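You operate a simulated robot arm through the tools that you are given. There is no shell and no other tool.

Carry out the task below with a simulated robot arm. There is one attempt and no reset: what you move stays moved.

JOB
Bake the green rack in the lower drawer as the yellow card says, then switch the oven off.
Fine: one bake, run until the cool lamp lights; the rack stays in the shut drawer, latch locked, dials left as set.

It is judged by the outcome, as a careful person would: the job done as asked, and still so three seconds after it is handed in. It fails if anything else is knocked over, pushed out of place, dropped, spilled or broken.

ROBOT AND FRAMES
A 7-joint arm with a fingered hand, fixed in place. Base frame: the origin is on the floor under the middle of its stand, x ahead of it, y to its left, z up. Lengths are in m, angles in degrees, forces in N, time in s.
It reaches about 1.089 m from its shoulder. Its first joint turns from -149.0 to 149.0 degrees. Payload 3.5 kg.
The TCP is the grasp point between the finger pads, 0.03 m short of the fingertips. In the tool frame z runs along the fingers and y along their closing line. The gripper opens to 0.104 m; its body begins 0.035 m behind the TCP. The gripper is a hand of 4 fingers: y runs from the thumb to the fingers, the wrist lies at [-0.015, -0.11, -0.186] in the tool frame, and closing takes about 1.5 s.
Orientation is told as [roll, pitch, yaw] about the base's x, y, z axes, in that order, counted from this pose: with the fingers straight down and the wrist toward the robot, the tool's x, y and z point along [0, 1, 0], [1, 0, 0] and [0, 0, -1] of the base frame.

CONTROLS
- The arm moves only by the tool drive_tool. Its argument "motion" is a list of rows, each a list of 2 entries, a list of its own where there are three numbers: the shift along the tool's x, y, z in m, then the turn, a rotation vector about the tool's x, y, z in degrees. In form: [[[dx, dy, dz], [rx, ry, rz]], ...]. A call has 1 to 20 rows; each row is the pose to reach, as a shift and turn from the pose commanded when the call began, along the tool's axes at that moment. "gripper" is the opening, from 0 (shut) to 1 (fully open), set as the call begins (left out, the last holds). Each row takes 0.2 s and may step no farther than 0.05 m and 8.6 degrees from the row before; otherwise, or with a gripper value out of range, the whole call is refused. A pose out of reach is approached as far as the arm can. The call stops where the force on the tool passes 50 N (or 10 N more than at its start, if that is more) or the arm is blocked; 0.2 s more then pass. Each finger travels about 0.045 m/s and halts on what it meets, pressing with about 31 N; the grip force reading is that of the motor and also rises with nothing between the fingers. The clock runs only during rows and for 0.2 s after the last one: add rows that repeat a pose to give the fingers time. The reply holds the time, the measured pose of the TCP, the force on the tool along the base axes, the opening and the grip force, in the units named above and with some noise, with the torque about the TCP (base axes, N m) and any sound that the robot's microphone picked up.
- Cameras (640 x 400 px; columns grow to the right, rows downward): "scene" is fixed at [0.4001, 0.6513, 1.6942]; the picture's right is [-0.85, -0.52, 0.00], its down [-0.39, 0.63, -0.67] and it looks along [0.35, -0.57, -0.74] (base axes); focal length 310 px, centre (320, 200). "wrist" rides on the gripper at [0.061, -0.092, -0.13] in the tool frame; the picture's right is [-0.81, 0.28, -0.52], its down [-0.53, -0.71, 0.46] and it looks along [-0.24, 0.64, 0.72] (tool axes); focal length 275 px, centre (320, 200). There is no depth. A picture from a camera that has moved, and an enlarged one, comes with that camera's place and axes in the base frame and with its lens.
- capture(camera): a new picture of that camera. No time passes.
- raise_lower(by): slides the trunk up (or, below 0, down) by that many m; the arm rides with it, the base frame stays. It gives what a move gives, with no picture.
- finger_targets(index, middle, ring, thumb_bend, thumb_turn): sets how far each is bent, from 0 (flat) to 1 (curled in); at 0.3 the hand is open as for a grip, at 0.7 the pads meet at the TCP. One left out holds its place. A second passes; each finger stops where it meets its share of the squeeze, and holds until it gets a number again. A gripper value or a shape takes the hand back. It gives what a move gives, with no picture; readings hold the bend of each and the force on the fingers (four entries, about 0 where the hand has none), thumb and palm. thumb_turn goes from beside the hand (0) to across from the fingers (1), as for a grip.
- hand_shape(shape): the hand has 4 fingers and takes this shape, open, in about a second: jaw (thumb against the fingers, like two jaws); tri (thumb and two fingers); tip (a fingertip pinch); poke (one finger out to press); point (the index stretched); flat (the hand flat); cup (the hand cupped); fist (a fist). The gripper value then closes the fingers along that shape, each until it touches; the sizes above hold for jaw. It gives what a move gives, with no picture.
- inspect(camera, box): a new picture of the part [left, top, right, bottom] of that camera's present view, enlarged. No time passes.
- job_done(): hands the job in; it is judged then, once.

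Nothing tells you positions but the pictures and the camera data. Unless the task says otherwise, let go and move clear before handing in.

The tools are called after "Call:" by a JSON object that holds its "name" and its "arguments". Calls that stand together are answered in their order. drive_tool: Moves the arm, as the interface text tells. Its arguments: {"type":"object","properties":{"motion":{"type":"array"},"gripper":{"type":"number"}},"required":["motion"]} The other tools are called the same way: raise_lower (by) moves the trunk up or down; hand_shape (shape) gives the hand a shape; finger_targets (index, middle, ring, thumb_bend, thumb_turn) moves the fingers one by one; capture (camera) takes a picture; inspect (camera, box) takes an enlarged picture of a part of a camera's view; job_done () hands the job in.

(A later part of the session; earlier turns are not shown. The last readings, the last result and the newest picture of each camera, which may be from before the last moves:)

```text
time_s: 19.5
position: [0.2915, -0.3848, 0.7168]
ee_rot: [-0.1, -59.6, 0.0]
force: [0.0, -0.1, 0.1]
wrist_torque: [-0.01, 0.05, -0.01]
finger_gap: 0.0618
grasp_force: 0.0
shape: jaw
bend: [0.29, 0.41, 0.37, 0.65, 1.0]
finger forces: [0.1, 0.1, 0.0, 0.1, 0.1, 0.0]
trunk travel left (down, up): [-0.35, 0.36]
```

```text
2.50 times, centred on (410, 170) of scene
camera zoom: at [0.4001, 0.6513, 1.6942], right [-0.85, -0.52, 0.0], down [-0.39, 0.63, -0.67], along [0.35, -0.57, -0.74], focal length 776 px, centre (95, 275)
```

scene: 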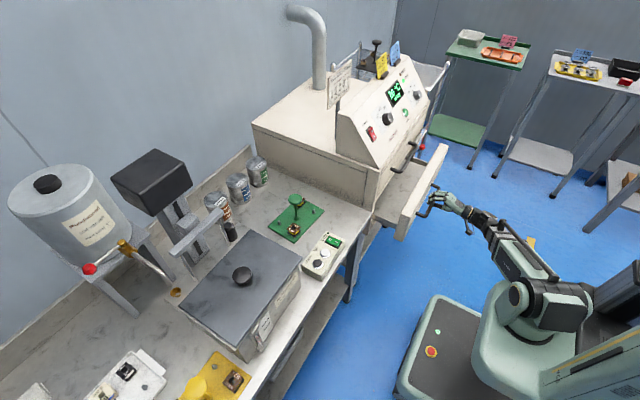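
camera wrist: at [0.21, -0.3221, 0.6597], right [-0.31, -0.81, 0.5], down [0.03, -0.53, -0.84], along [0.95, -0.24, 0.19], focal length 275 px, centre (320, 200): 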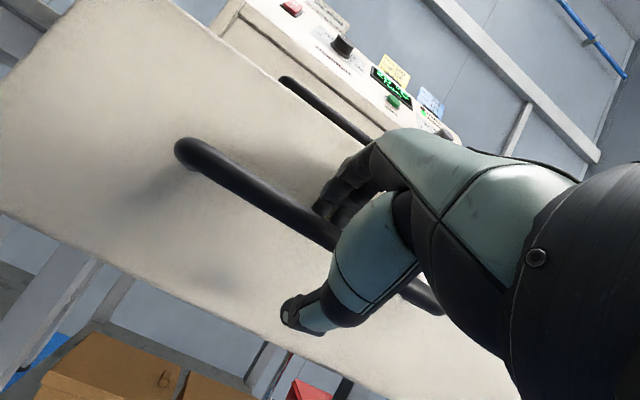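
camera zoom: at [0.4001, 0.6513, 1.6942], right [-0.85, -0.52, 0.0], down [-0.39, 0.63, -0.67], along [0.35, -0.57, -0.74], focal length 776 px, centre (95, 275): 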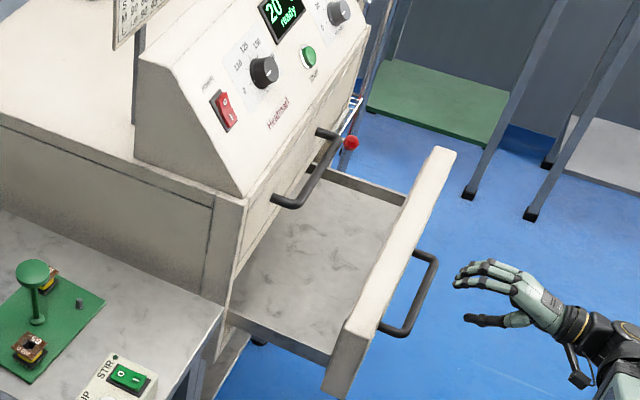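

The hand is free and the drawer stays open. Now I'll raise the trunk and swing the hand toward the bench, turning fingers down, to stand above the green rack.

Call:
{"name": "raise_lower", "arguments": {"by": 0.36}}

Call:
{"name": "drive_tool", "arguments": {"motion": [[[0.035, 0.0168, 0.0218], [5.4, 0, 0]], [[0.07, 0.0336, 0.0436], [10.8, 0, 0]], [[0.105, 0.0503, 0.0655], [16.2, 0, 0]], [[0.14, 0.0671, 0.0873], [21.6, 0, 0]], [[0.175, 0.0839, 0.109], [27, 0, 0]], [[0.21, 0.1007, 0.131], [32.4, 0, 0]], [[0.245, 0.1175, 0.1527], [37.8, 0, 0]], [[0.28, 0.1343, 0.1745], [43.2, 0, 0]], [[0.315, 0.151, 0.1964], [48.6, 0, 0]], [[0.35, 0.1678, 0.2182], [54, 0, 0]], [[0.385, 0.1846, 0.24], [59.5, 0, 0]]], "gripper": 1.0}}

Call:
{"name": "capture", "arguments": {"camera": "wrist"}}

Call:
{"name": "capture", "arguments": {"camera": "scene"}}

```text
time_s: 23.0
position: [0.2922, -0.3835, 1.0788]
ee_rot: [-0.2, -59.6, 0.0]
force: [0.5, -1.6, -0.2]
wrist_torque: [-0.07, 0.0, 0.0]
finger_gap: 0.0618
grasp_force: 0.1
shape: jaw
bend: [0.29, 0.41, 0.37, 0.65, 1.0]
finger forces: [0.1, 0.0, 0.0, 0.1, 0.1, 0.1]
trunk travel left (down, up): [-0.71, 0.0]
```

```text
time_s: 25.4
position: [0.592, 0.002, 1.116]
ee_rot: [-0.1, 0.0, -0.1]
force: [0.2, 0.0, 0.3]
wrist_torque: [-0.03, 0.0, 0.01]
finger_gap: 0.1037
grasp_force: 0.0
shape: jaw
bend: [0.3, 0.3, 0.3, 0.3, 0.98]
finger forces: [0.0, 0.1, 0.0, 0.0, 0.1, 0.1]
out of reach, approached as far as the arm can: row 1, 2, 3, 4, 5, 6, 7, 8, 9, 10
trunk travel left (down, up): [-0.71, 0.0]
```

```text
taken
camera wrist: at [0.5, 0.0643, 1.246], right [0.27, -0.81, 0.52], down [-0.71, -0.53, -0.46], along [0.64, -0.25, -0.72], focal length 275 px, centre (320, 200)
```

wrist: 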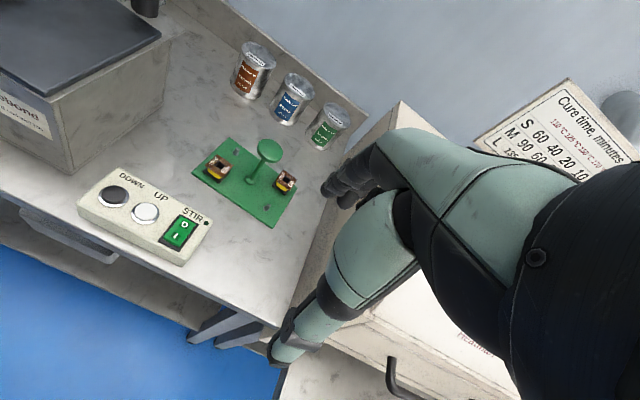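

```text
taken
```

scene: 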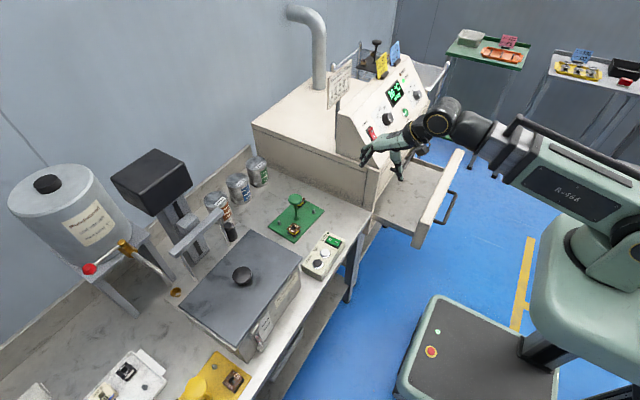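

The rack's knob checks out at about (0.862, 0.066) with its head near z 0.87. I'll move above it, with a small yaw to match the rack's slight rotation.

Call:
{"name": "drive_tool", "arguments": {"motion": [[[0.009, 0.04, 0.01], [0, 0, 0.6]], [[0.018, 0.08, 0.025], [0, 0, 1.2]], [[0.027, 0.12, 0.04], [0, 0, 1.8]], [[0.036, 0.16, 0.055], [0, 0, 2.4]], [[0.045, 0.2, 0.07], [0, 0, 3.0]], [[0.055, 0.24, 0.085], [0, 0, 3.7]], [[0.064, 0.27, 0.096], [0, 0, 4.4]]]}}

Call:
{"name": "capture", "arguments": {"camera": "wrist"}}

Call:
{"name": "inspect", "arguments": {"camera": "scene", "box": [200, 120, 400, 270]}}

```text
time_s: 27.0
position: [0.8644, 0.0635, 1.0199]
ee_rot: [-0.1, -0.2, -4.5]
force: [-0.6, -0.5, 0.9]
wrist_torque: [-0.03, 0.01, -0.02]
finger_gap: 0.1039
grasp_force: 0.0
shape: jaw
bend: [0.3, 0.3, 0.3, 0.3, 0.98]
finger forces: [0.0, 0.0, 0.1, 0.1, 0.1, 0.0]
trunk travel left (down, up): [-0.71, 0.0]
```

```text
taken
camera wrist: at [0.7771, 0.1331, 1.1497], right [0.21, -0.83, 0.52], down [-0.75, -0.48, -0.46], along [0.63, -0.29, -0.72], focal length 275 px, centre (320, 200)
```

wrist: 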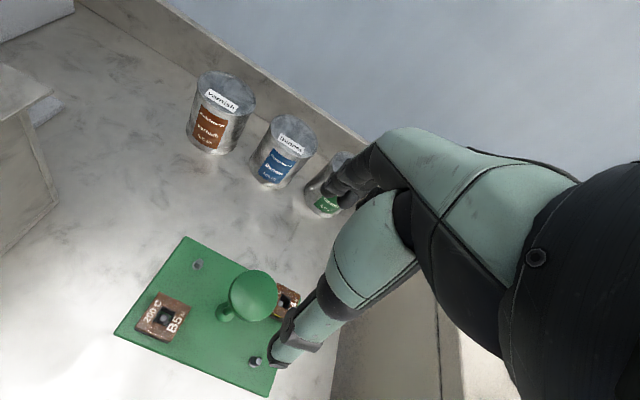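

```text
2.67 times, centred on (300, 195) of scene
camera zoom: at [0.4001, 0.6513, 1.6942], right [-0.85, -0.52, 0.0], down [-0.39, 0.63, -0.67], along [0.35, -0.57, -0.74], focal length 828 px, centre (373, 213)
```

zoom: 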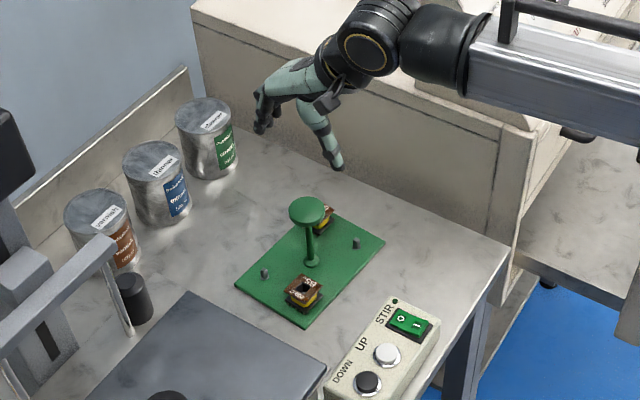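

The hand is directly over the knob (knob at about (0.866, 0.062)). I'll descend in stages, straddling the knob with the open fingers.

Call:
{"name": "drive_tool", "arguments": {"motion": [[[0, 0.001, 0.035], [0, 0, 0]], [[0, 0.001, 0.07], [0, 0, 0]], [[0, 0.001, 0.1], [0, 0, 0]]]}}

Call:
{"name": "capture", "arguments": {"camera": "wrist"}}

Call:
{"name": "inspect", "arguments": {"camera": "scene", "box": [240, 140, 360, 250]}}

```text
time_s: 27.8
position: [0.8634, 0.0646, 0.9197]
ee_rot: [0.0, -0.1, -4.6]
force: [-0.4, 0.3, 0.0]
wrist_torque: [0.0, 0.0, 0.0]
finger_gap: 0.1039
grasp_force: 0.1
shape: jaw
bend: [0.3, 0.3, 0.3, 0.3, 0.98]
finger forces: [0.0, 0.1, 0.0, 0.1, 0.0, 0.0]
trunk travel left (down, up): [-0.71, 0.0]
```

```text
taken
camera wrist: at [0.777, 0.133, 1.0507], right [0.21, -0.83, 0.52], down [-0.75, -0.48, -0.46], along [0.63, -0.29, -0.72], focal length 275 px, centre (320, 200)
```

wrist: 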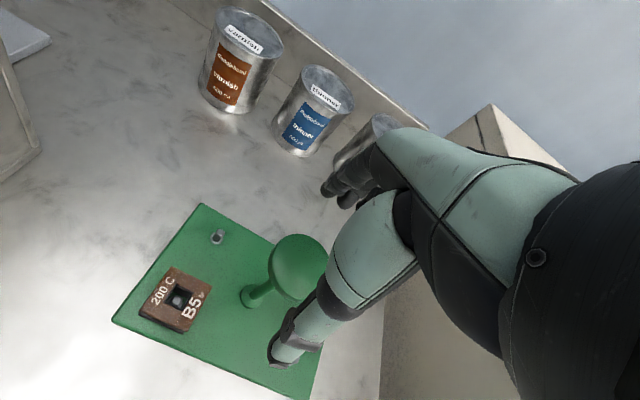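

```text
3.64 times, centred on (300, 195) of scene
camera zoom: at [0.4001, 0.6513, 1.6942], right [-0.85, -0.52, 0.0], down [-0.39, 0.63, -0.67], along [0.35, -0.57, -0.74], focal length 1129 px, centre (393, 218)
```

zoom: 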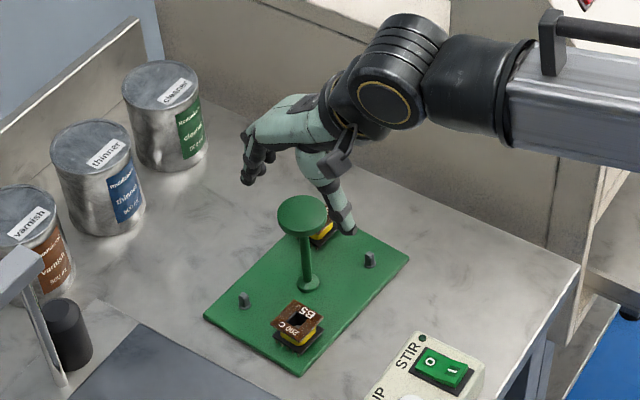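

Fingers and thumb straddle the knob. I'll descend to about z 0.853 so the pads sit on the stem just beneath the head while the palm stays above it.

Call:
{"name": "drive_tool", "arguments": {"motion": [[[0, 0.001, 0.03], [0, 0, 0]], [[0, 0.001, 0.055], [0, 0, 0]], [[0, 0.001, 0.067], [0, 0, 0]]]}}

Call:
{"name": "capture", "arguments": {"camera": "wrist"}}

Call:
{"name": "inspect", "arguments": {"camera": "scene", "box": [250, 160, 340, 240]}}

```text
time_s: 28.6
position: [0.864, 0.0643, 0.8528]
ee_rot: [0.0, -0.1, -4.5]
force: [0.4, 0.0, -0.3]
wrist_torque: [-0.01, 0.02, 0.02]
finger_gap: 0.1038
grasp_force: 0.1
shape: jaw
bend: [0.3, 0.3, 0.3, 0.3, 0.98]
finger forces: [0.0, 0.0, 0.0, 0.0, 0.0, 0.0]
trunk travel left (down, up): [-0.71, 0.0]
```

```text
taken
camera wrist: at [0.7784, 0.1329, 0.9835], right [0.21, -0.83, 0.52], down [-0.75, -0.48, -0.46], along [0.63, -0.29, -0.72], focal length 275 px, centre (320, 200)
```

wrist: 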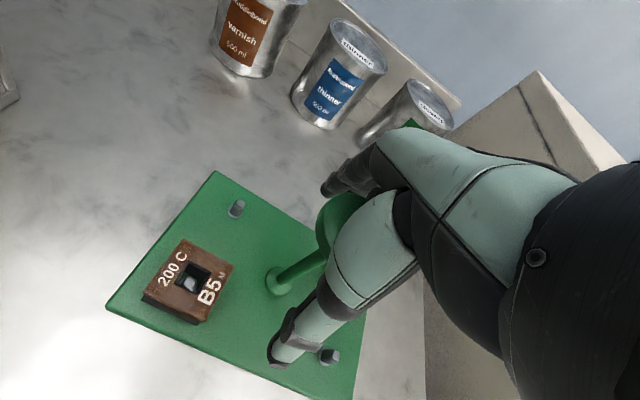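

```text
5.00 times, centred on (295, 200) of scene
camera zoom: at [0.4001, 0.6513, 1.6942], right [-0.85, -0.52, 0.0], down [-0.39, 0.63, -0.67], along [0.35, -0.57, -0.74], focal length 1552 px, centre (445, 200)
```

zoom: 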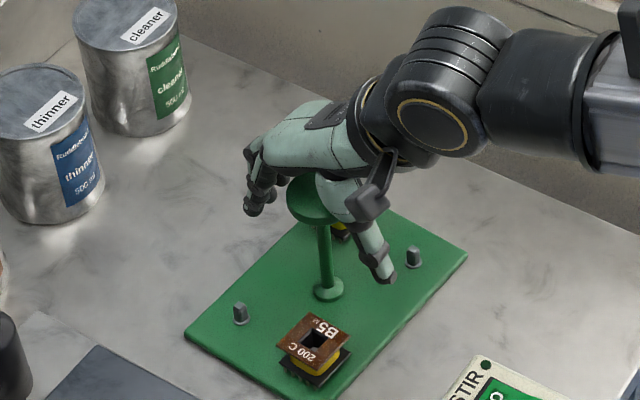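

The stem is centred between the fingers and thumb, just under the head. Closing the grip now.

Call:
{"name": "drive_tool", "arguments": {"motion": [[[0, 0, 0], [0, 0, 0]], [[0, 0, 0], [0, 0, 0]], [[0, 0, 0], [0, 0, 0]], [[0, 0, 0], [0, 0, 0]], [[0, 0, 0], [0, 0, 0]], [[0, 0, 0], [0, 0, 0]], [[0, 0, 0], [0, 0, 0]], [[0, 0, 0], [0, 0, 0]]], "gripper": 0.0}}

Call:
{"name": "capture", "arguments": {"camera": "wrist"}}

Call:
{"name": "inspect", "arguments": {"camera": "scene", "box": [250, 160, 340, 240]}}

```text
time_s: 30.4
position: [0.8655, 0.0652, 0.8526]
ee_rot: [-0.1, 0.1, -4.5]
force: [-0.3, 0.7, 0.3]
wrist_torque: [-0.09, -0.09, -0.02]
finger_gap: 0.017
grasp_force: 30.9
shape: jaw
bend: [0.74, 0.7, 0.7, 0.81, 1.0]
finger forces: [22.2, 7.2, 0.1, 0.0, 28.2, 0.0]
trunk travel left (down, up): [-0.71, 0.0]
```

```text
taken
camera wrist: at [0.7784, 0.133, 0.9835], right [0.21, -0.83, 0.52], down [-0.75, -0.48, -0.46], along [0.63, -0.29, -0.72], focal length 275 px, centre (320, 200)
```

wrist: 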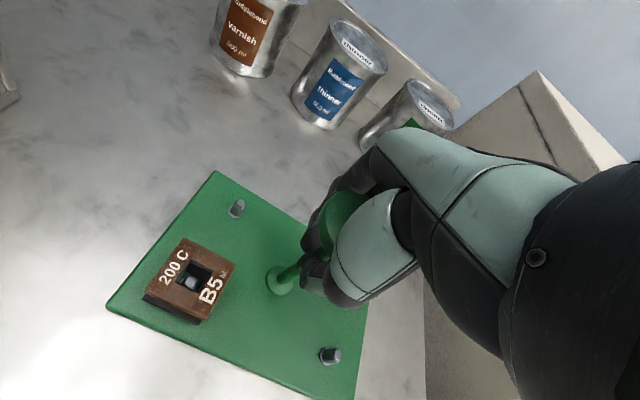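

```text
5.00 times, centred on (295, 200) of scene
camera zoom: at [0.4001, 0.6513, 1.6942], right [-0.85, -0.52, 0.0], down [-0.39, 0.63, -0.67], along [0.35, -0.57, -0.74], focal length 1552 px, centre (445, 200)
```

zoom: 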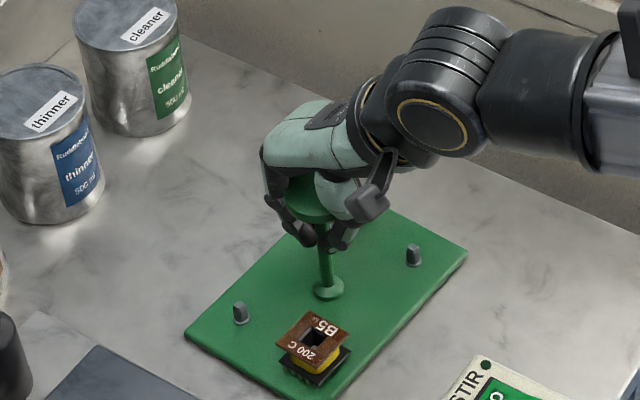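

The stem is gripped (index, middle and thumb loaded). I'll lift slowly and check that it hangs level.

Call:
{"name": "drive_tool", "arguments": {"motion": [[[0, 0, -0.005], [0, 0, 0]], [[0, 0, -0.012], [0, 0, 0]], [[0, 0, -0.02], [0, 0, 0]], [[0, 0, -0.03], [0, 0, 0]], [[0, 0, -0.04], [0, 0, 0]]]}}

Call:
{"name": "inspect", "arguments": {"camera": "scene", "box": [240, 130, 360, 250]}}

Call:
{"name": "capture", "arguments": {"camera": "wrist"}}

```text
time_s: 31.6
position: [0.8641, 0.0636, 0.893]
ee_rot: [-0.1, -0.1, -4.6]
force: [-0.6, 0.4, -3.1]
wrist_torque: [0.02, 0.0, -0.01]
finger_gap: 0.0173
grasp_force: 31.5
shape: jaw
bend: [0.74, 0.7, 0.7, 0.81, 1.0]
finger forces: [21.7, 6.4, 0.0, 0.0, 27.6, 0.1]
trunk travel left (down, up): [-0.71, 0.0]
```

```text
3.33 times, centred on (300, 190) of scene
camera zoom: at [0.4001, 0.6513, 1.6942], right [-0.85, -0.52, 0.0], down [-0.39, 0.63, -0.67], along [0.35, -0.57, -0.74], focal length 1035 px, centre (387, 233)
```

zoom: 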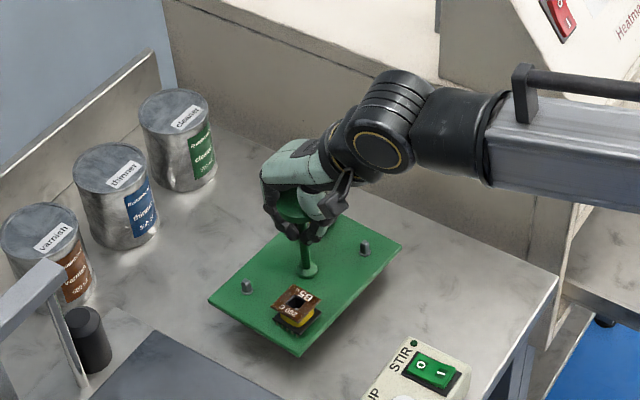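

```text
taken
camera wrist: at [0.7786, 0.133, 1.0235], right [0.21, -0.83, 0.52], down [-0.75, -0.48, -0.46], along [0.62, -0.29, -0.72], focal length 275 px, centre (320, 200)
```

wrist: 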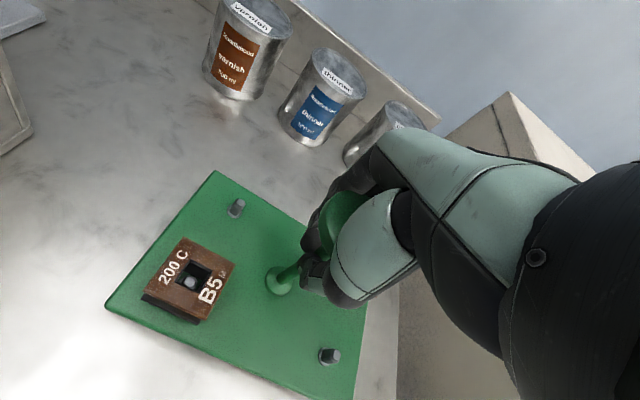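

The rack lifts level and securely (about 3 N). However, the drawer's front panel is thick and only about 0.19 m of tray shows, with the upper handle overhanging, so I'll set the rack back down, and open the drawer further first.

Call:
{"name": "drive_tool", "arguments": {"motion": [[[0, 0, 0.01], [0, 0, 0]], [[0, 0, 0.02], [0, 0, 0]], [[0, 0, 0.03], [0, 0, 0]], [[0, 0, 0.037], [0, 0, 0]], [[0, 0, 0.04], [0, 0, 0]]]}}

Call:
{"name": "drive_tool", "arguments": {"motion": [[[0, 0, 0], [0, 0, 0]], [[0, 0, 0], [0, 0, 0]], [[0, 0, 0], [0, 0, 0]], [[0, 0, 0], [0, 0, 0]], [[0, 0, 0], [0, 0, 0]], [[0, 0, 0], [0, 0, 0]], [[0, 0, 0], [0, 0, 0]], [[0, 0, 0], [0, 0, 0]]], "gripper": 1.0}}

Call:
{"name": "inspect", "arguments": {"camera": "scene", "box": [250, 160, 340, 240]}}

```text
time_s: 32.8
position: [0.8663, 0.0647, 0.853]
ee_rot: [-0.1, -0.2, -4.5]
force: [-0.3, -0.2, -1.7]
wrist_torque: [-0.11, -0.11, -0.01]
finger_gap: 0.0171
grasp_force: 31.3
shape: jaw
bend: [0.74, 0.7, 0.7, 0.81, 1.0]
finger forces: [22.1, 8.0, 0.0, 0.1, 28.4, 0.0]
trunk travel left (down, up): [-0.71, 0.0]
```

```text
time_s: 34.6
position: [0.8648, 0.0636, 0.8515]
ee_rot: [0.0, 0.0, -4.5]
force: [-0.2, -0.5, -0.9]
wrist_torque: [-0.01, 0.04, -0.01]
finger_gap: 0.1039
grasp_force: 0.0
shape: jaw
bend: [0.3, 0.3, 0.3, 0.3, 0.98]
finger forces: [0.1, 0.1, 0.1, 0.1, 0.0, 0.0]
trunk travel left (down, up): [-0.71, 0.0]
```

```text
5.00 times, centred on (295, 200) of scene
camera zoom: at [0.4001, 0.6513, 1.6942], right [-0.85, -0.52, 0.0], down [-0.39, 0.63, -0.67], along [0.35, -0.57, -0.74], focal length 1552 px, centre (445, 200)
```

zoom: 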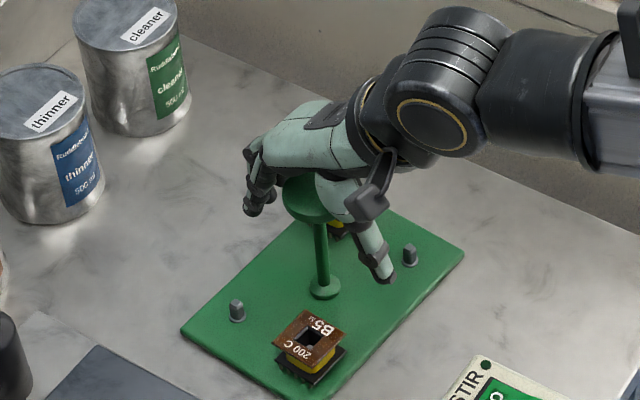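

The rack is back on the bench, upright and level. I'll rise clear, then return to the drawer handle along a safe path.

Call:
{"name": "drive_tool", "arguments": {"motion": [[[0, 0, -0.04], [0, 0, 0]], [[0, 0, -0.085], [0, 0, 0]], [[0, 0, -0.13], [0, 0, 0]], [[0, 0, -0.17], [0, 0, 0]], [[-0.009, -0.04, -0.185], [0, 0, -0.6]], [[-0.018, -0.08, -0.2], [0, 0, -1.2]], [[-0.027, -0.12, -0.215], [0, 0, -1.8]], [[-0.036, -0.16, -0.23], [0, 0, -2.4]], [[-0.045, -0.2, -0.24], [0, 0, -3.2]], [[-0.05, -0.24, -0.25], [0, 0, -3.9]], [[-0.045, -0.272, -0.262], [0, 0, -4.5]]]}}

Call:
{"name": "raise_lower", "arguments": {"by": -0.2}}

Call:
{"name": "capture", "arguments": {"camera": "scene"}}

```text
time_s: 37.0
position: [0.5893, 0.0407, 1.1136]
ee_rot: [-0.1, -0.1, 0.0]
force: [0.1, -0.2, -0.2]
wrist_torque: [-0.04, 0.0, 0.02]
finger_gap: 0.1039
grasp_force: 0.1
shape: jaw
bend: [0.3, 0.3, 0.3, 0.3, 0.98]
finger forces: [0.1, 0.1, 0.1, 0.0, 0.0, 0.0]
trunk travel left (down, up): [-0.71, 0.0]
```

```text
time_s: 39.2
position: [0.5894, 0.0419, 0.9139]
ee_rot: [-0.1, 0.0, 0.1]
force: [0.1, -0.1, -0.5]
wrist_torque: [-0.02, 0.02, 0.02]
finger_gap: 0.1038
grasp_force: 0.0
shape: jaw
bend: [0.3, 0.3, 0.3, 0.3, 0.98]
finger forces: [0.1, 0.1, 0.1, 0.0, 0.0, 0.1]
trunk travel left (down, up): [-0.51, 0.2]
```

```text
taken
```

scene: 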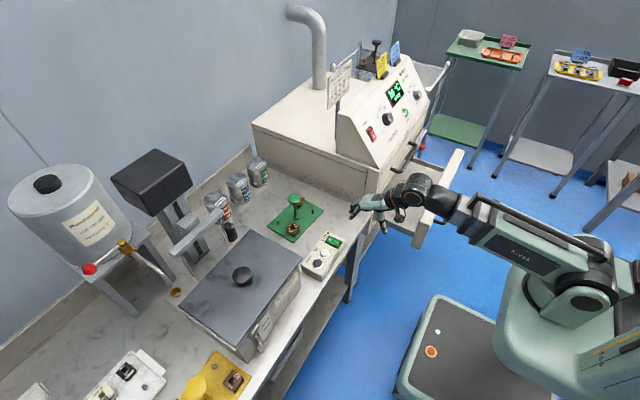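

Now I'll swing back in front of the drawer handle, tilting the hand forward as it goes.

Call:
{"name": "drive_tool", "arguments": {"motion": [[[-0.0355, -0.0248, 0.001], [-5, 0, 0]], [[-0.071, -0.0495, 0.002], [-10, 0, 0]], [[-0.1065, -0.0743, 0.003], [-15, 0, 0]], [[-0.142, -0.099, 0.004], [-20, 0, 0]], [[-0.1775, -0.1238, 0.005], [-25, 0, 0]], [[-0.213, -0.1485, 0.006], [-30, 0, 0]], [[-0.2485, -0.1733, 0.008], [-35, 0, 0]], [[-0.284, -0.198, 0.009], [-40, 0, 0]], [[-0.3195, -0.2228, 0.01], [-45, 0, 0]], [[-0.355, -0.2475, 0.011], [-50, 0, 0]], [[-0.3905, -0.2723, 0.012], [-55, 0, 0]], [[-0.426, -0.297, 0.014], [-60, 0, 0]]], "gripper": 0.6}}

Call:
{"name": "capture", "arguments": {"camera": "wrist"}}

```text
time_s: 40.2
position: [0.5909, -0.1261, 0.9237]
ee_rot: [1.1, -19.1, 1.3]
force: [1.3, 36.4, 0.5]
wrist_torque: [-0.77, -0.06, 1.76]
finger_gap: 0.0636
grasp_force: 0.1
shape: jaw
bend: [0.29, 0.4, 0.36, 0.64, 1.0]
finger forces: [0.1, 0.0, 36.2, 0.0, 0.0, 0.0]
out of reach, approached as far as the arm can: row 1, 2, 3, 4, 5
trunk travel left (down, up): [-0.51, 0.2]
stopped in row 5: the force on the tool passed its limit at 99 N (the readings are from after the stop); the commanded pose is now the measured one
```

```text
taken
camera wrist: at [0.46, -0.0698, 1.0179], right [0.11, -0.82, 0.56], down [-0.51, -0.53, -0.68], along [0.85, -0.21, -0.48], focal length 275 px, centre (320, 200)
```

wrist: 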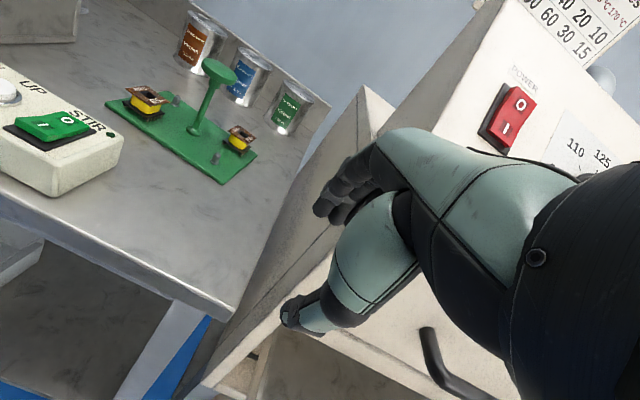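

The arm could not come closer to its body there, so the ring finger bumped the oven's left side and stopped. I'll back off to the left, rise well up, and check that nothing shifted before taking the higher route.

Call:
{"name": "drive_tool", "arguments": {"motion": [[[0.025, 0, 0], [0, 0, 0]], [[0.05, 0, 0], [0, 0, 0]], [[0.06, 0.012, -0.035], [3, -0.3, 0.2]], [[0.06, 0.025, -0.07], [6, -0.5, 0.3]], [[0.06, 0.037, -0.105], [9, -0.8, 0.5]], [[0.06, 0.05, -0.14], [12, -1, 0.7]], [[0.06, 0.063, -0.18], [15, -1.2, 0.8]], [[0.06, 0.076, -0.22], [19, -1.4, 0.9]]]}}

Call:
{"name": "capture", "arguments": {"camera": "scene"}}

Call:
{"name": "inspect", "arguments": {"camera": "scene", "box": [240, 50, 440, 250]}}

```text
time_s: 42.0
position: [0.5897, -0.0745, 1.1571]
ee_rot: [-0.3, -0.4, 0.1]
force: [0.0, 0.0, 0.5]
wrist_torque: [0.02, 0.04, 0.03]
finger_gap: 0.0629
grasp_force: 0.1
shape: jaw
bend: [0.29, 0.41, 0.37, 0.65, 1.0]
finger forces: [0.0, 0.0, 0.1, 0.0, 0.0, 0.0]
out of reach, approached as far as the arm can: row 1, 2, 3
trunk travel left (down, up): [-0.51, 0.2]
```

```text
taken
```

scene: 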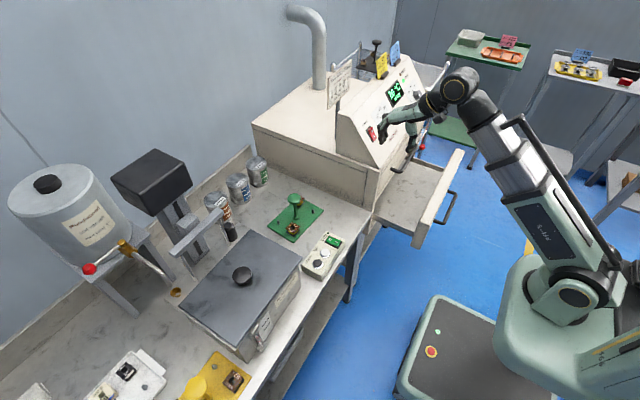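

```text
2.00 times, centred on (340, 150) of scene
camera zoom: at [0.4001, 0.6513, 1.6942], right [-0.85, -0.52, 0.0], down [-0.39, 0.63, -0.67], along [0.35, -0.57, -0.74], focal length 621 px, centre (280, 300)
```

zoom: 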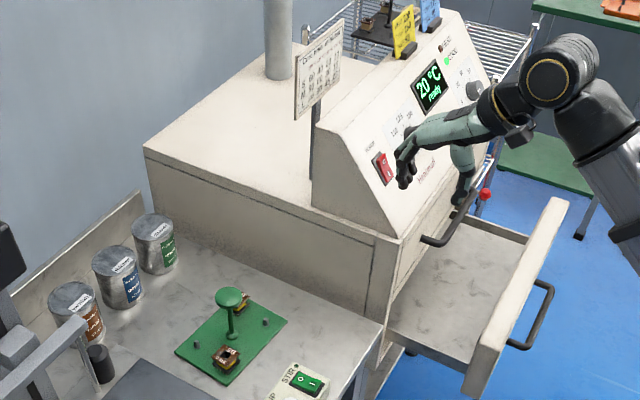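

Everything still sits in place. I'll go over the top: up, then across to the right in front of the oven, watching for reach warnings.

Call:
{"name": "drive_tool", "arguments": {"motion": [[[0, -0.01, -0.04], [0, 0, 0]], [[0, -0.02, -0.08], [0, 0, 0]], [[-0.04, -0.03, -0.08], [0, 0, 0]], [[-0.08, -0.04, -0.08], [0, 0, 0]], [[-0.12, -0.05, -0.08], [0, 0, 0]], [[-0.16, -0.06, -0.08], [0, 0, 0]], [[-0.2, -0.07, -0.08], [0, 0, 0]], [[-0.24, -0.08, -0.08], [0, 0, 0]], [[-0.28, -0.1, -0.08], [0, 0, 0]], [[-0.32, -0.12, -0.08], [0, 0, 0]]]}}

```text
time_s: 44.2
position: [0.4685, -0.3951, 1.2381]
ee_rot: [-0.3, -0.4, 0.2]
force: [-0.6, 0.6, -0.3]
wrist_torque: [0.03, -0.01, -0.03]
finger_gap: 0.0627
grasp_force: 0.0
shape: jaw
bend: [0.29, 0.41, 0.37, 0.65, 1.0]
finger forces: [0.1, 0.0, 0.0, 0.0, 0.1, 0.0]
trunk travel left (down, up): [-0.51, 0.2]
```

No reach problems on this route. Now I'll tilt the hand forward while coming down in front of the drawer handle.

Call:
{"name": "drive_tool", "arguments": {"motion": [[[0.001, -0.02, 0.03], [-7, 0, 0]], [[0.003, -0.04, 0.065], [-14, 0, 0]], [[0.004, -0.062, 0.1], [-21, 0, 0]], [[0.006, -0.085, 0.14], [-28, 0, 0]], [[0.007, -0.107, 0.18], [-36, 0, 0]], [[0.009, -0.128, 0.22], [-44, 0, 0]], [[0.01, -0.15, 0.255], [-52, 0, 0]], [[0.011, -0.17, 0.29], [-59.5, 0, 0]]]}}

Call:
{"name": "capture", "arguments": {"camera": "wrist"}}

```text
time_s: 46.0
position: [0.3, -0.386, 0.9455]
ee_rot: [-0.5, -60.2, 0.5]
force: [0.3, -1.2, -0.2]
wrist_torque: [-0.03, 0.02, -0.03]
finger_gap: 0.0628
grasp_force: 0.0
shape: jaw
bend: [0.29, 0.41, 0.37, 0.65, 1.0]
finger forces: [0.0, 0.0, 0.0, 0.0, 0.0, 0.1]
trunk travel left (down, up): [-0.51, 0.2]
```

```text
taken
camera wrist: at [0.1409, -0.3238, 0.9316], right [-0.31, -0.81, 0.5], down [0.04, -0.54, -0.84], along [0.95, -0.24, 0.2], focal length 275 px, centre (320, 200)
```

wrist: 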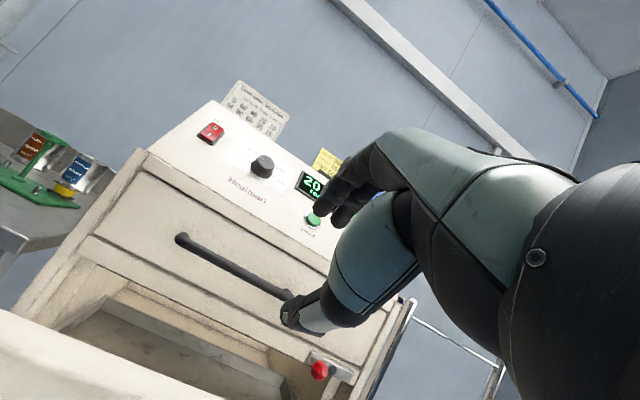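

I'm in front of the open drawer. I'll lower the trunk to the handle's height and re-grip the bar as before.

Call:
{"name": "raise_lower", "arguments": {"by": -0.229}}

Call:
{"name": "capture", "arguments": {"camera": "wrist"}}

```text
time_s: 48.4
position: [0.2998, -0.3851, 0.7166]
ee_rot: [-0.5, -59.9, 0.6]
force: [0.4, 0.0, 0.4]
wrist_torque: [-0.02, -0.01, 0.0]
finger_gap: 0.0629
grasp_force: 0.1
shape: jaw
bend: [0.29, 0.41, 0.37, 0.65, 1.0]
finger forces: [0.0, 0.0, 0.1, 0.0, 0.0, 0.0]
trunk travel left (down, up): [-0.281, 0.429]
```

```text
taken
camera wrist: at [0.1411, -0.3239, 0.7033], right [-0.31, -0.81, 0.5], down [0.04, -0.54, -0.84], along [0.95, -0.24, 0.2], focal length 275 px, centre (320, 200)
```

wrist: 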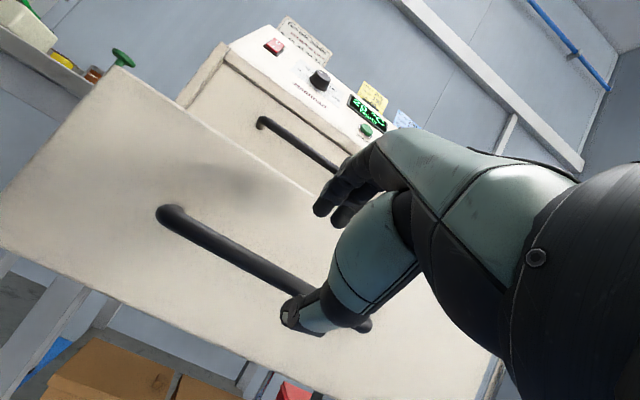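

The bar sits between fingers and thumb again. I'll advance onto it and close.

Call:
{"name": "drive_tool", "arguments": {"motion": [[[0, -0.003, 0.035], [0, 0, 0]], [[0, -0.006, 0.065], [0, 0, 0]], [[0, -0.006, 0.077], [0, 0, 0]]]}}

Call:
{"name": "drive_tool", "arguments": {"motion": [[[0, -0.002, 0], [0, 0, 0]], [[0, -0.004, 0], [0, 0, 0]], [[0, -0.006, 0], [0, 0, 0]], [[0, -0.006, 0], [0, 0, 0]], [[0, -0.006, 0], [0, 0, 0]], [[0, -0.006, 0], [0, 0, 0]]], "gripper": 0.1}}

Call:
{"name": "capture", "arguments": {"camera": "wrist"}}

```text
time_s: 49.2
position: [0.364, -0.3869, 0.674]
ee_rot: [-0.5, -59.9, 0.7]
force: [-0.5, -0.2, 0.6]
wrist_torque: [-0.01, 0.01, -0.03]
finger_gap: 0.0627
grasp_force: 0.0
shape: jaw
bend: [0.29, 0.41, 0.37, 0.65, 1.0]
finger forces: [0.1, 0.0, 0.1, 0.1, 0.0, 0.1]
trunk travel left (down, up): [-0.281, 0.429]
```

```text
time_s: 50.6
position: [0.3618, -0.3851, 0.6688]
ee_rot: [-0.5, -59.9, 0.6]
force: [1.8, 0.1, 5.9]
wrist_torque: [0.0, -0.08, 0.03]
finger_gap: 0.0109
grasp_force: 0.0
shape: jaw
bend: [0.72, 0.64, 0.62, 0.73, 1.0]
finger forces: [3.6, 0.0, 1.3, 0.0, 0.1, 0.0]
trunk travel left (down, up): [-0.281, 0.429]
```

```text
taken
camera wrist: at [0.2019, -0.3239, 0.6544], right [-0.31, -0.81, 0.5], down [0.04, -0.54, -0.84], along [0.95, -0.24, 0.2], focal length 275 px, centre (320, 200)
```

wrist: 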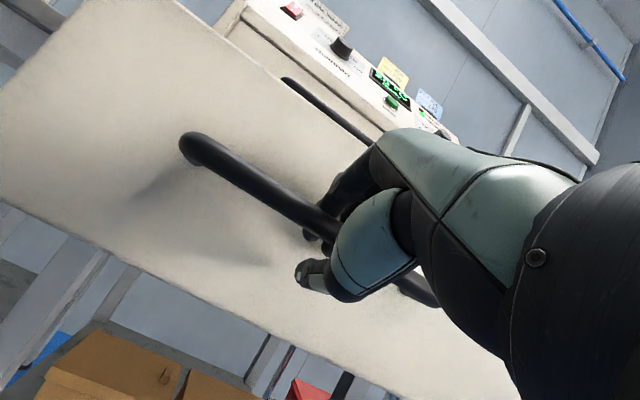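

The fingers hook behind the bar with light contact. I'll pull the drawer out further in small steps.

Call:
{"name": "drive_tool", "arguments": {"motion": [[[0, -0.005, -0.0087], [0, 0, 0]], [[0, -0.0125, -0.0217], [0, 0, 0]], [[0, -0.02, -0.0346], [0, 0, 0]], [[0, -0.0275, -0.0476], [0, 0, 0]], [[0, -0.035, -0.0606], [0, 0, 0]], [[0, -0.0425, -0.0736], [0, 0, 0]], [[0, -0.05, -0.0866], [0, 0, 0]]]}}

Call:
{"name": "inspect", "arguments": {"camera": "scene", "box": [340, 90, 500, 290]}}

```text
time_s: 52.2
position: [0.2605, -0.3842, 0.6667]
ee_rot: [-0.6, -60.0, 0.6]
force: [-0.3, -0.7, 1.4]
wrist_torque: [0.04, -0.02, -0.02]
finger_gap: 0.0108
grasp_force: 0.2
shape: jaw
bend: [0.72, 0.64, 0.63, 0.73, 1.0]
finger forces: [1.5, 0.1, 0.0, 0.0, 0.0, 0.1]
trunk travel left (down, up): [-0.281, 0.429]
```

```text
2.00 times, centred on (420, 190) of scene
camera zoom: at [0.4001, 0.6513, 1.6942], right [-0.85, -0.52, 0.0], down [-0.39, 0.63, -0.67], along [0.35, -0.57, -0.74], focal length 621 px, centre (120, 220)
```

zoom: 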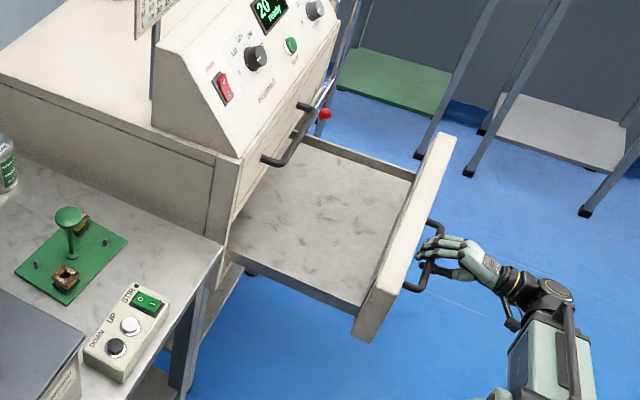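

The drawer is now open about 0.33 m with a long clear tray. I'll open the hand and retreat up and back from the bar.

Call:
{"name": "drive_tool", "arguments": {"motion": [[[0, 0, 0], [0, 0, 0]], [[0, 0, 0], [0, 0, 0]], [[0, 0, 0], [0, 0, 0]], [[0, 0, 0], [0, 0, 0]], [[0, 0, 0], [0, 0, 0]]], "gripper": 0.6}}

Call:
{"name": "drive_tool", "arguments": {"motion": [[[0, 0, -0.015], [0, 0, 0]], [[0, 0, -0.03], [0, 0, 0]], [[0, 0, -0.045], [0, 0, 0]], [[0, 0, -0.06], [0, 0, 0]]]}}

Call:
{"name": "inspect", "arguments": {"camera": "scene", "box": [340, 90, 500, 290]}}

Call:
{"name": "capture", "arguments": {"camera": "wrist"}}

```text
time_s: 53.4
position: [0.2611, -0.385, 0.6674]
ee_rot: [-0.5, -59.9, 0.6]
force: [-0.3, 0.2, -0.4]
wrist_torque: [-0.01, -0.02, -0.04]
finger_gap: 0.062
grasp_force: 0.1
shape: jaw
bend: [0.29, 0.41, 0.37, 0.65, 1.0]
finger forces: [0.0, 0.1, 0.1, 0.1, 0.1, 0.0]
trunk travel left (down, up): [-0.281, 0.429]
```

```text
time_s: 54.4
position: [0.2092, -0.3854, 0.6981]
ee_rot: [-0.5, -59.9, 0.6]
force: [-0.3, -0.7, -0.5]
wrist_torque: [0.0, -0.02, 0.0]
finger_gap: 0.0619
grasp_force: 0.0
shape: jaw
bend: [0.29, 0.41, 0.37, 0.65, 1.0]
finger forces: [0.0, 0.1, 0.0, 0.0, 0.0, 0.0]
trunk travel left (down, up): [-0.281, 0.429]
```

```text
2.00 times, centred on (420, 190) of scene
camera zoom: at [0.4001, 0.6513, 1.6942], right [-0.85, -0.52, 0.0], down [-0.39, 0.63, -0.67], along [0.35, -0.57, -0.74], focal length 621 px, centre (120, 220)
```

zoom: 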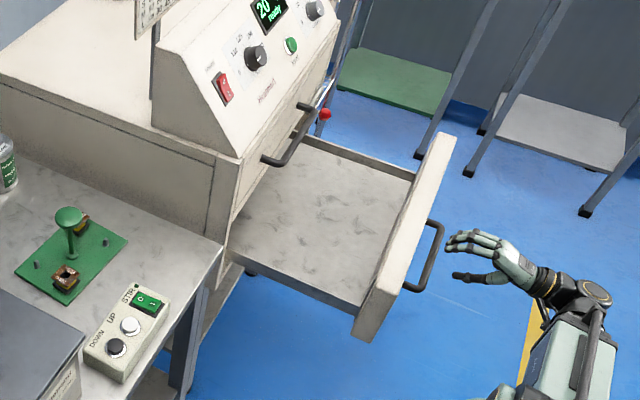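

```text
taken
camera wrist: at [0.0499, -0.3239, 0.6848], right [-0.31, -0.81, 0.5], down [0.04, -0.54, -0.84], along [0.95, -0.24, 0.2], focal length 275 px, centre (320, 200)
```

wrist: 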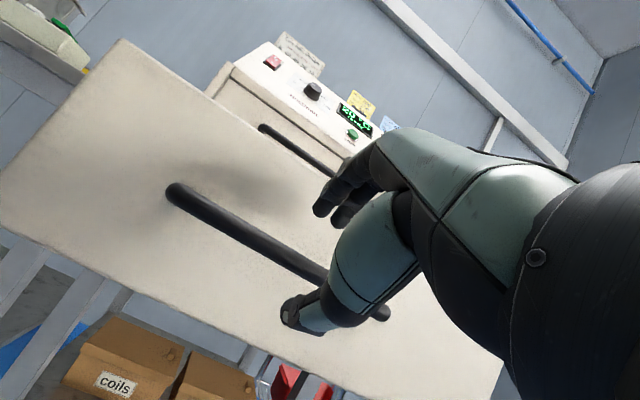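

Drawer fully usable now. I'll raise the trunk partway and go up and over, turning fingers down, back toward the rack.

Call:
{"name": "raise_lower", "arguments": {"by": 0.17}}

Call:
{"name": "drive_tool", "arguments": {"motion": [[[0, 0.0414, 0.0095], [6.65, 0, 0]], [[0, 0.0828, 0.0189], [13.3, 0, 0]], [[0, 0.1242, 0.0284], [20, 0, 0]], [[0, 0.1656, 0.0379], [26.6, 0, 0]], [[0, 0.207, 0.0473], [33.3, 0, 0]], [[0, 0.2483, 0.0568], [40, 0, 0]], [[0, 0.2897, 0.0663], [46.6, 0, 0]], [[0, 0.331, 0.0757], [53.3, 0, 0]], [[0, 0.3725, 0.0852], [59.9, 0.5, -0.5]]], "gripper": 1.0}}

```text
time_s: 56.4
position: [0.2082, -0.3847, 0.869]
ee_rot: [-0.5, -59.9, 0.5]
force: [0.7, 0.4, 0.0]
wrist_torque: [0.02, -0.01, 0.0]
finger_gap: 0.0619
grasp_force: 0.0
shape: jaw
bend: [0.29, 0.41, 0.37, 0.65, 1.0]
finger forces: [0.0, 0.0, 0.0, 0.0, 0.0, 0.0]
trunk travel left (down, up): [-0.451, 0.259]
```

```text
time_s: 58.4
position: [0.4704, -0.384, 1.1506]
ee_rot: [-0.1, 0.1, 0.7]
force: [0.0, -0.5, -1.0]
wrist_torque: [-0.01, -0.01, -0.02]
finger_gap: 0.1036
grasp_force: 0.1
shape: jaw
bend: [0.3, 0.3, 0.3, 0.3, 0.98]
finger forces: [0.0, 0.0, 0.0, 0.1, 0.1, 0.1]
out of reach, approached as far as the arm can: row 1, 2
trunk travel left (down, up): [-0.451, 0.259]
```

I'm above and in front of the oven. I'll look down at the open drawer to locate the tray before fetching the rack.

Call:
{"name": "capture", "arguments": {"camera": "wrist"}}

Call:
{"name": "inspect", "arguments": {"camera": "scene", "box": [360, 120, 480, 270]}}

```text
taken
camera wrist: at [0.3774, -0.3231, 1.2806], right [0.29, -0.81, 0.52], down [-0.71, -0.54, -0.45], along [0.65, -0.24, -0.73], focal length 275 px, centre (320, 200)
```

wrist: 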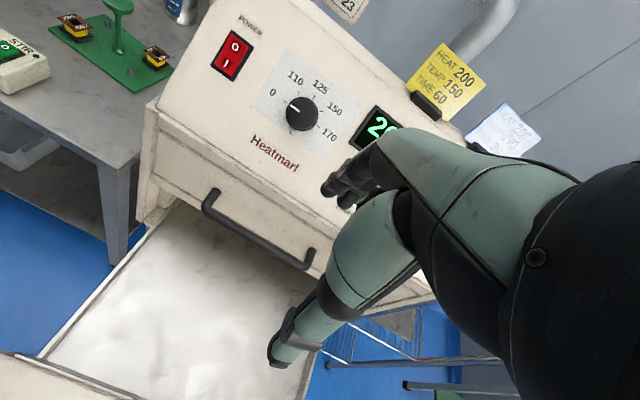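

```text
2.67 times, centred on (420, 195) of scene
camera zoom: at [0.4001, 0.6513, 1.6942], right [-0.85, -0.52, 0.0], down [-0.39, 0.63, -0.67], along [0.35, -0.57, -0.74], focal length 828 px, centre (53, 213)
```

zoom: 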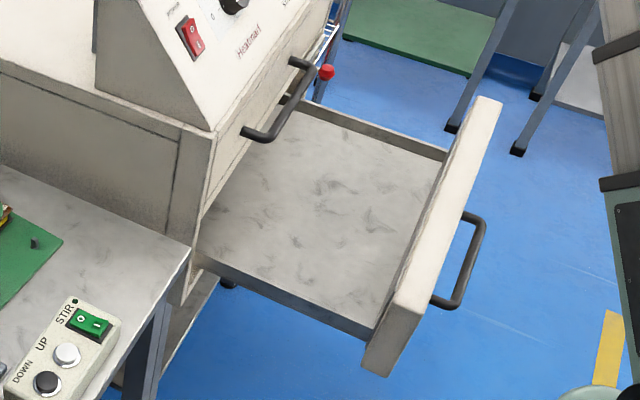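

The tray interior spans roughly x 0.35–0.66, y −0.21 to −0.66, floor near z 0.60. I'll aim the rack at about (0.48, −0.43); now moving back over the rack to fetch it.

Call:
{"name": "drive_tool", "arguments": {"motion": [[[0.0403, 0.0138, 0], [0, 0, 0.4]], [[0.0806, 0.0276, 0], [0, 0, 0.8]], [[0.1208, 0.0415, 0], [0, 0, 1.2]], [[0.1611, 0.0553, 0], [0, 0, 1.6]], [[0.2014, 0.0691, 0], [0, 0, 2.0]], [[0.2417, 0.0829, 0], [0, 0, 2.4]], [[0.2819, 0.0968, 0], [0, 0, 2.8]], [[0.3222, 0.1106, 0], [0, 0, 3.2]], [[0.3625, 0.1244, 0], [0, 0, 3.6]], [[0.3741, 0.1638, 0.0186], [0, 0, 3.8]], [[0.3857, 0.2031, 0.0371], [0, 0, 4.0]], [[0.3973, 0.2425, 0.0557], [0, 0, 4.3]], [[0.4089, 0.2819, 0.0743], [0, 0, 4.5]], [[0.4205, 0.3213, 0.0929], [0, 0, 4.7]], [[0.4321, 0.3606, 0.1114], [0, 0, 5.0]], [[0.4437, 0.4, 0.13], [0, 0, 5.2]]]}}

Call:
{"name": "capture", "arguments": {"camera": "wrist"}}

```text
time_s: 61.8
position: [0.8643, 0.0646, 1.0168]
ee_rot: [-0.2, 0.1, -4.5]
force: [0.5, -0.3, -0.1]
wrist_torque: [-0.01, 0.01, -0.03]
finger_gap: 0.1037
grasp_force: 0.2
shape: jaw
bend: [0.3, 0.3, 0.3, 0.3, 0.98]
finger forces: [0.1, 0.0, 0.0, 0.1, 0.0, 0.1]
trunk travel left (down, up): [-0.451, 0.259]
```

```text
taken
camera wrist: at [0.7773, 0.1339, 1.1478], right [0.21, -0.83, 0.52], down [-0.75, -0.48, -0.45], along [0.62, -0.29, -0.72], focal length 275 px, centre (320, 200)
```

wrist: 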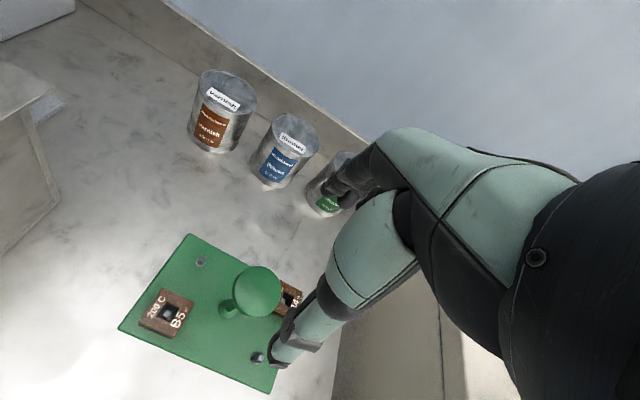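

Aligned over the knob as before with no reach warnings. Descending and gripping.

Call:
{"name": "drive_tool", "arguments": {"motion": [[[0, 0.001, 0.04], [0, 0, 0]], [[0, 0.001, 0.08], [0, 0, 0]], [[0, 0.001, 0.115], [0, 0, 0]], [[0, 0.001, 0.145], [0, 0, 0]], [[0, 0.001, 0.164], [0, 0, 0]]]}}

Call:
{"name": "inspect", "arguments": {"camera": "scene", "box": [250, 160, 340, 240]}}

```text
time_s: 63.0
position: [0.8638, 0.066, 0.8529]
ee_rot: [-0.1, 0.0, -4.4]
force: [-0.2, 0.4, -0.3]
wrist_torque: [-0.01, 0.01, 0.01]
finger_gap: 0.1038
grasp_force: 0.0
shape: jaw
bend: [0.3, 0.3, 0.3, 0.3, 0.98]
finger forces: [0.0, 0.0, 0.1, 0.0, 0.0, 0.0]
trunk travel left (down, up): [-0.451, 0.259]
```

```text
5.00 times, centred on (295, 200) of scene
camera zoom: at [0.4001, 0.6513, 1.6942], right [-0.85, -0.52, 0.0], down [-0.39, 0.63, -0.67], along [0.35, -0.57, -0.74], focal length 1552 px, centre (445, 200)
```

zoom: 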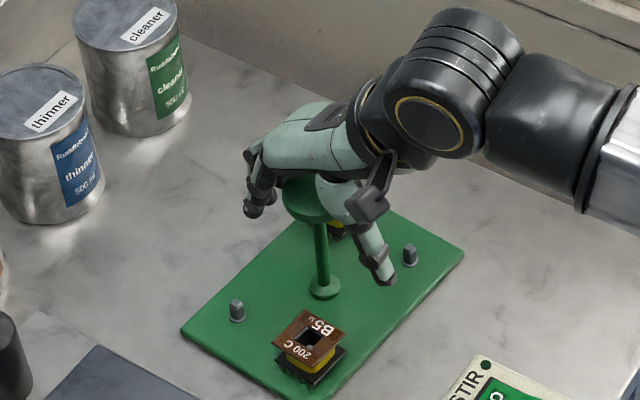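

Same grasp position; closing on the stem.

Call:
{"name": "drive_tool", "arguments": {"motion": [[[0, 0, 0], [0, 0, 0]], [[0, 0, 0], [0, 0, 0]], [[0, 0, 0], [0, 0, 0]], [[0, 0, 0], [0, 0, 0]], [[0, 0, 0], [0, 0, 0]], [[0, 0, 0], [0, 0, 0]], [[0, 0, 0], [0, 0, 0]], [[0, 0, 0], [0, 0, 0]]], "gripper": 0.0}}

Call:
{"name": "drive_tool", "arguments": {"motion": [[[0, 0, -0.008], [0, 0, 0]], [[0, 0, -0.018], [0, 0, 0]], [[0, 0, -0.03], [0, 0, 0]], [[0, 0, -0.045], [0, 0, 0]], [[0, 0, -0.065], [0, 0, 0]], [[0, 0, -0.09], [0, 0, 0]]]}}

Call:
{"name": "inspect", "arguments": {"camera": "scene", "box": [240, 130, 360, 250]}}

```text
time_s: 64.8
position: [0.8639, 0.0653, 0.8547]
ee_rot: [-0.1, 0.0, -4.4]
force: [0.3, -0.1, -0.9]
wrist_torque: [-0.08, -0.04, 0.0]
finger_gap: 0.0197
grasp_force: 31.3
shape: jaw
bend: [0.76, 0.64, 0.65, 0.81, 1.0]
finger forces: [19.1, 7.3, 0.0, 0.0, 26.7, 0.0]
trunk travel left (down, up): [-0.451, 0.259]
```

```text
time_s: 66.2
position: [0.8639, 0.0655, 0.9426]
ee_rot: [-0.1, 0.0, -4.5]
force: [0.4, 0.0, -3.4]
wrist_torque: [0.01, 0.04, -0.02]
finger_gap: 0.0195
grasp_force: 30.8
shape: jaw
bend: [0.76, 0.64, 0.65, 0.81, 1.0]
finger forces: [19.0, 6.7, 0.0, 0.0, 26.4, 0.0]
trunk travel left (down, up): [-0.451, 0.259]
```

```text
3.33 times, centred on (300, 190) of scene
camera zoom: at [0.4001, 0.6513, 1.6942], right [-0.85, -0.52, 0.0], down [-0.39, 0.63, -0.67], along [0.35, -0.57, -0.74], focal length 1035 px, centre (387, 233)
```

zoom: 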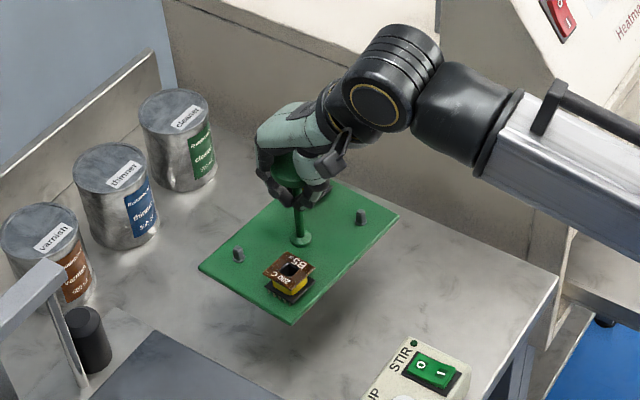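

The rack is held level at about 3.4 N. I'll lift it high and carry it around the oven's corner, moving gently.

Call:
{"name": "drive_tool", "arguments": {"motion": [[[0, 0, -0.03], [0, 0, 0]], [[0, 0, -0.06], [0, 0, 0]], [[0, 0, -0.09], [0, 0, 0]], [[0, 0, -0.12], [0, 0, 0]], [[0, 0, -0.15], [0, 0, 0]], [[0, 0, -0.18], [0, 0, 0]], [[-0.0119, -0.0296, -0.18], [0, 0, -0.5]], [[-0.0237, -0.0592, -0.18], [0, 0, -1]], [[-0.0356, -0.0888, -0.18], [0, 0, -1.5]], [[-0.0474, -0.1184, -0.18], [0, 0, -2]], [[-0.0593, -0.148, -0.18], [0, 0, -2.5]], [[-0.0711, -0.1776, -0.18], [0, 0, -3]], [[-0.083, -0.2072, -0.18], [0, 0, -3.5]], [[-0.0948, -0.2368, -0.18], [0, 0, -4]], [[-0.1067, -0.2664, -0.18], [0, 0, -4.5]]]}}

Call:
{"name": "capture", "arguments": {"camera": "scene"}}

```text
time_s: 69.3
position: [0.5892, -0.02, 1.1231]
ee_rot: [-0.1, 0.1, 0.2]
force: [0.1, -0.9, -3.7]
wrist_torque: [0.03, 0.0, 0.01]
finger_gap: 0.0193
grasp_force: 31.2
shape: jaw
bend: [0.76, 0.64, 0.65, 0.81, 1.0]
finger forces: [18.6, 7.4, 0.1, 0.0, 26.3, 0.0]
trunk travel left (down, up): [-0.451, 0.259]
```

```text
taken
```

scene: 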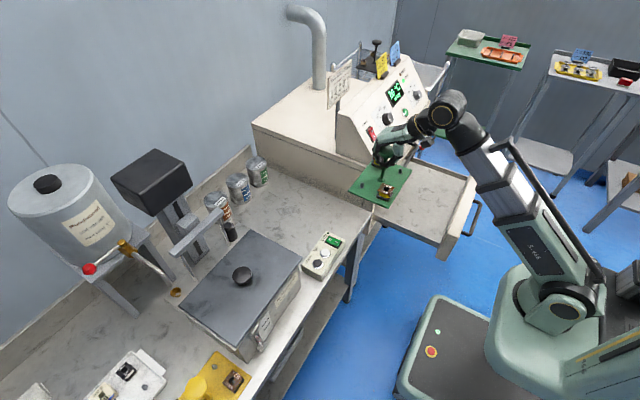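

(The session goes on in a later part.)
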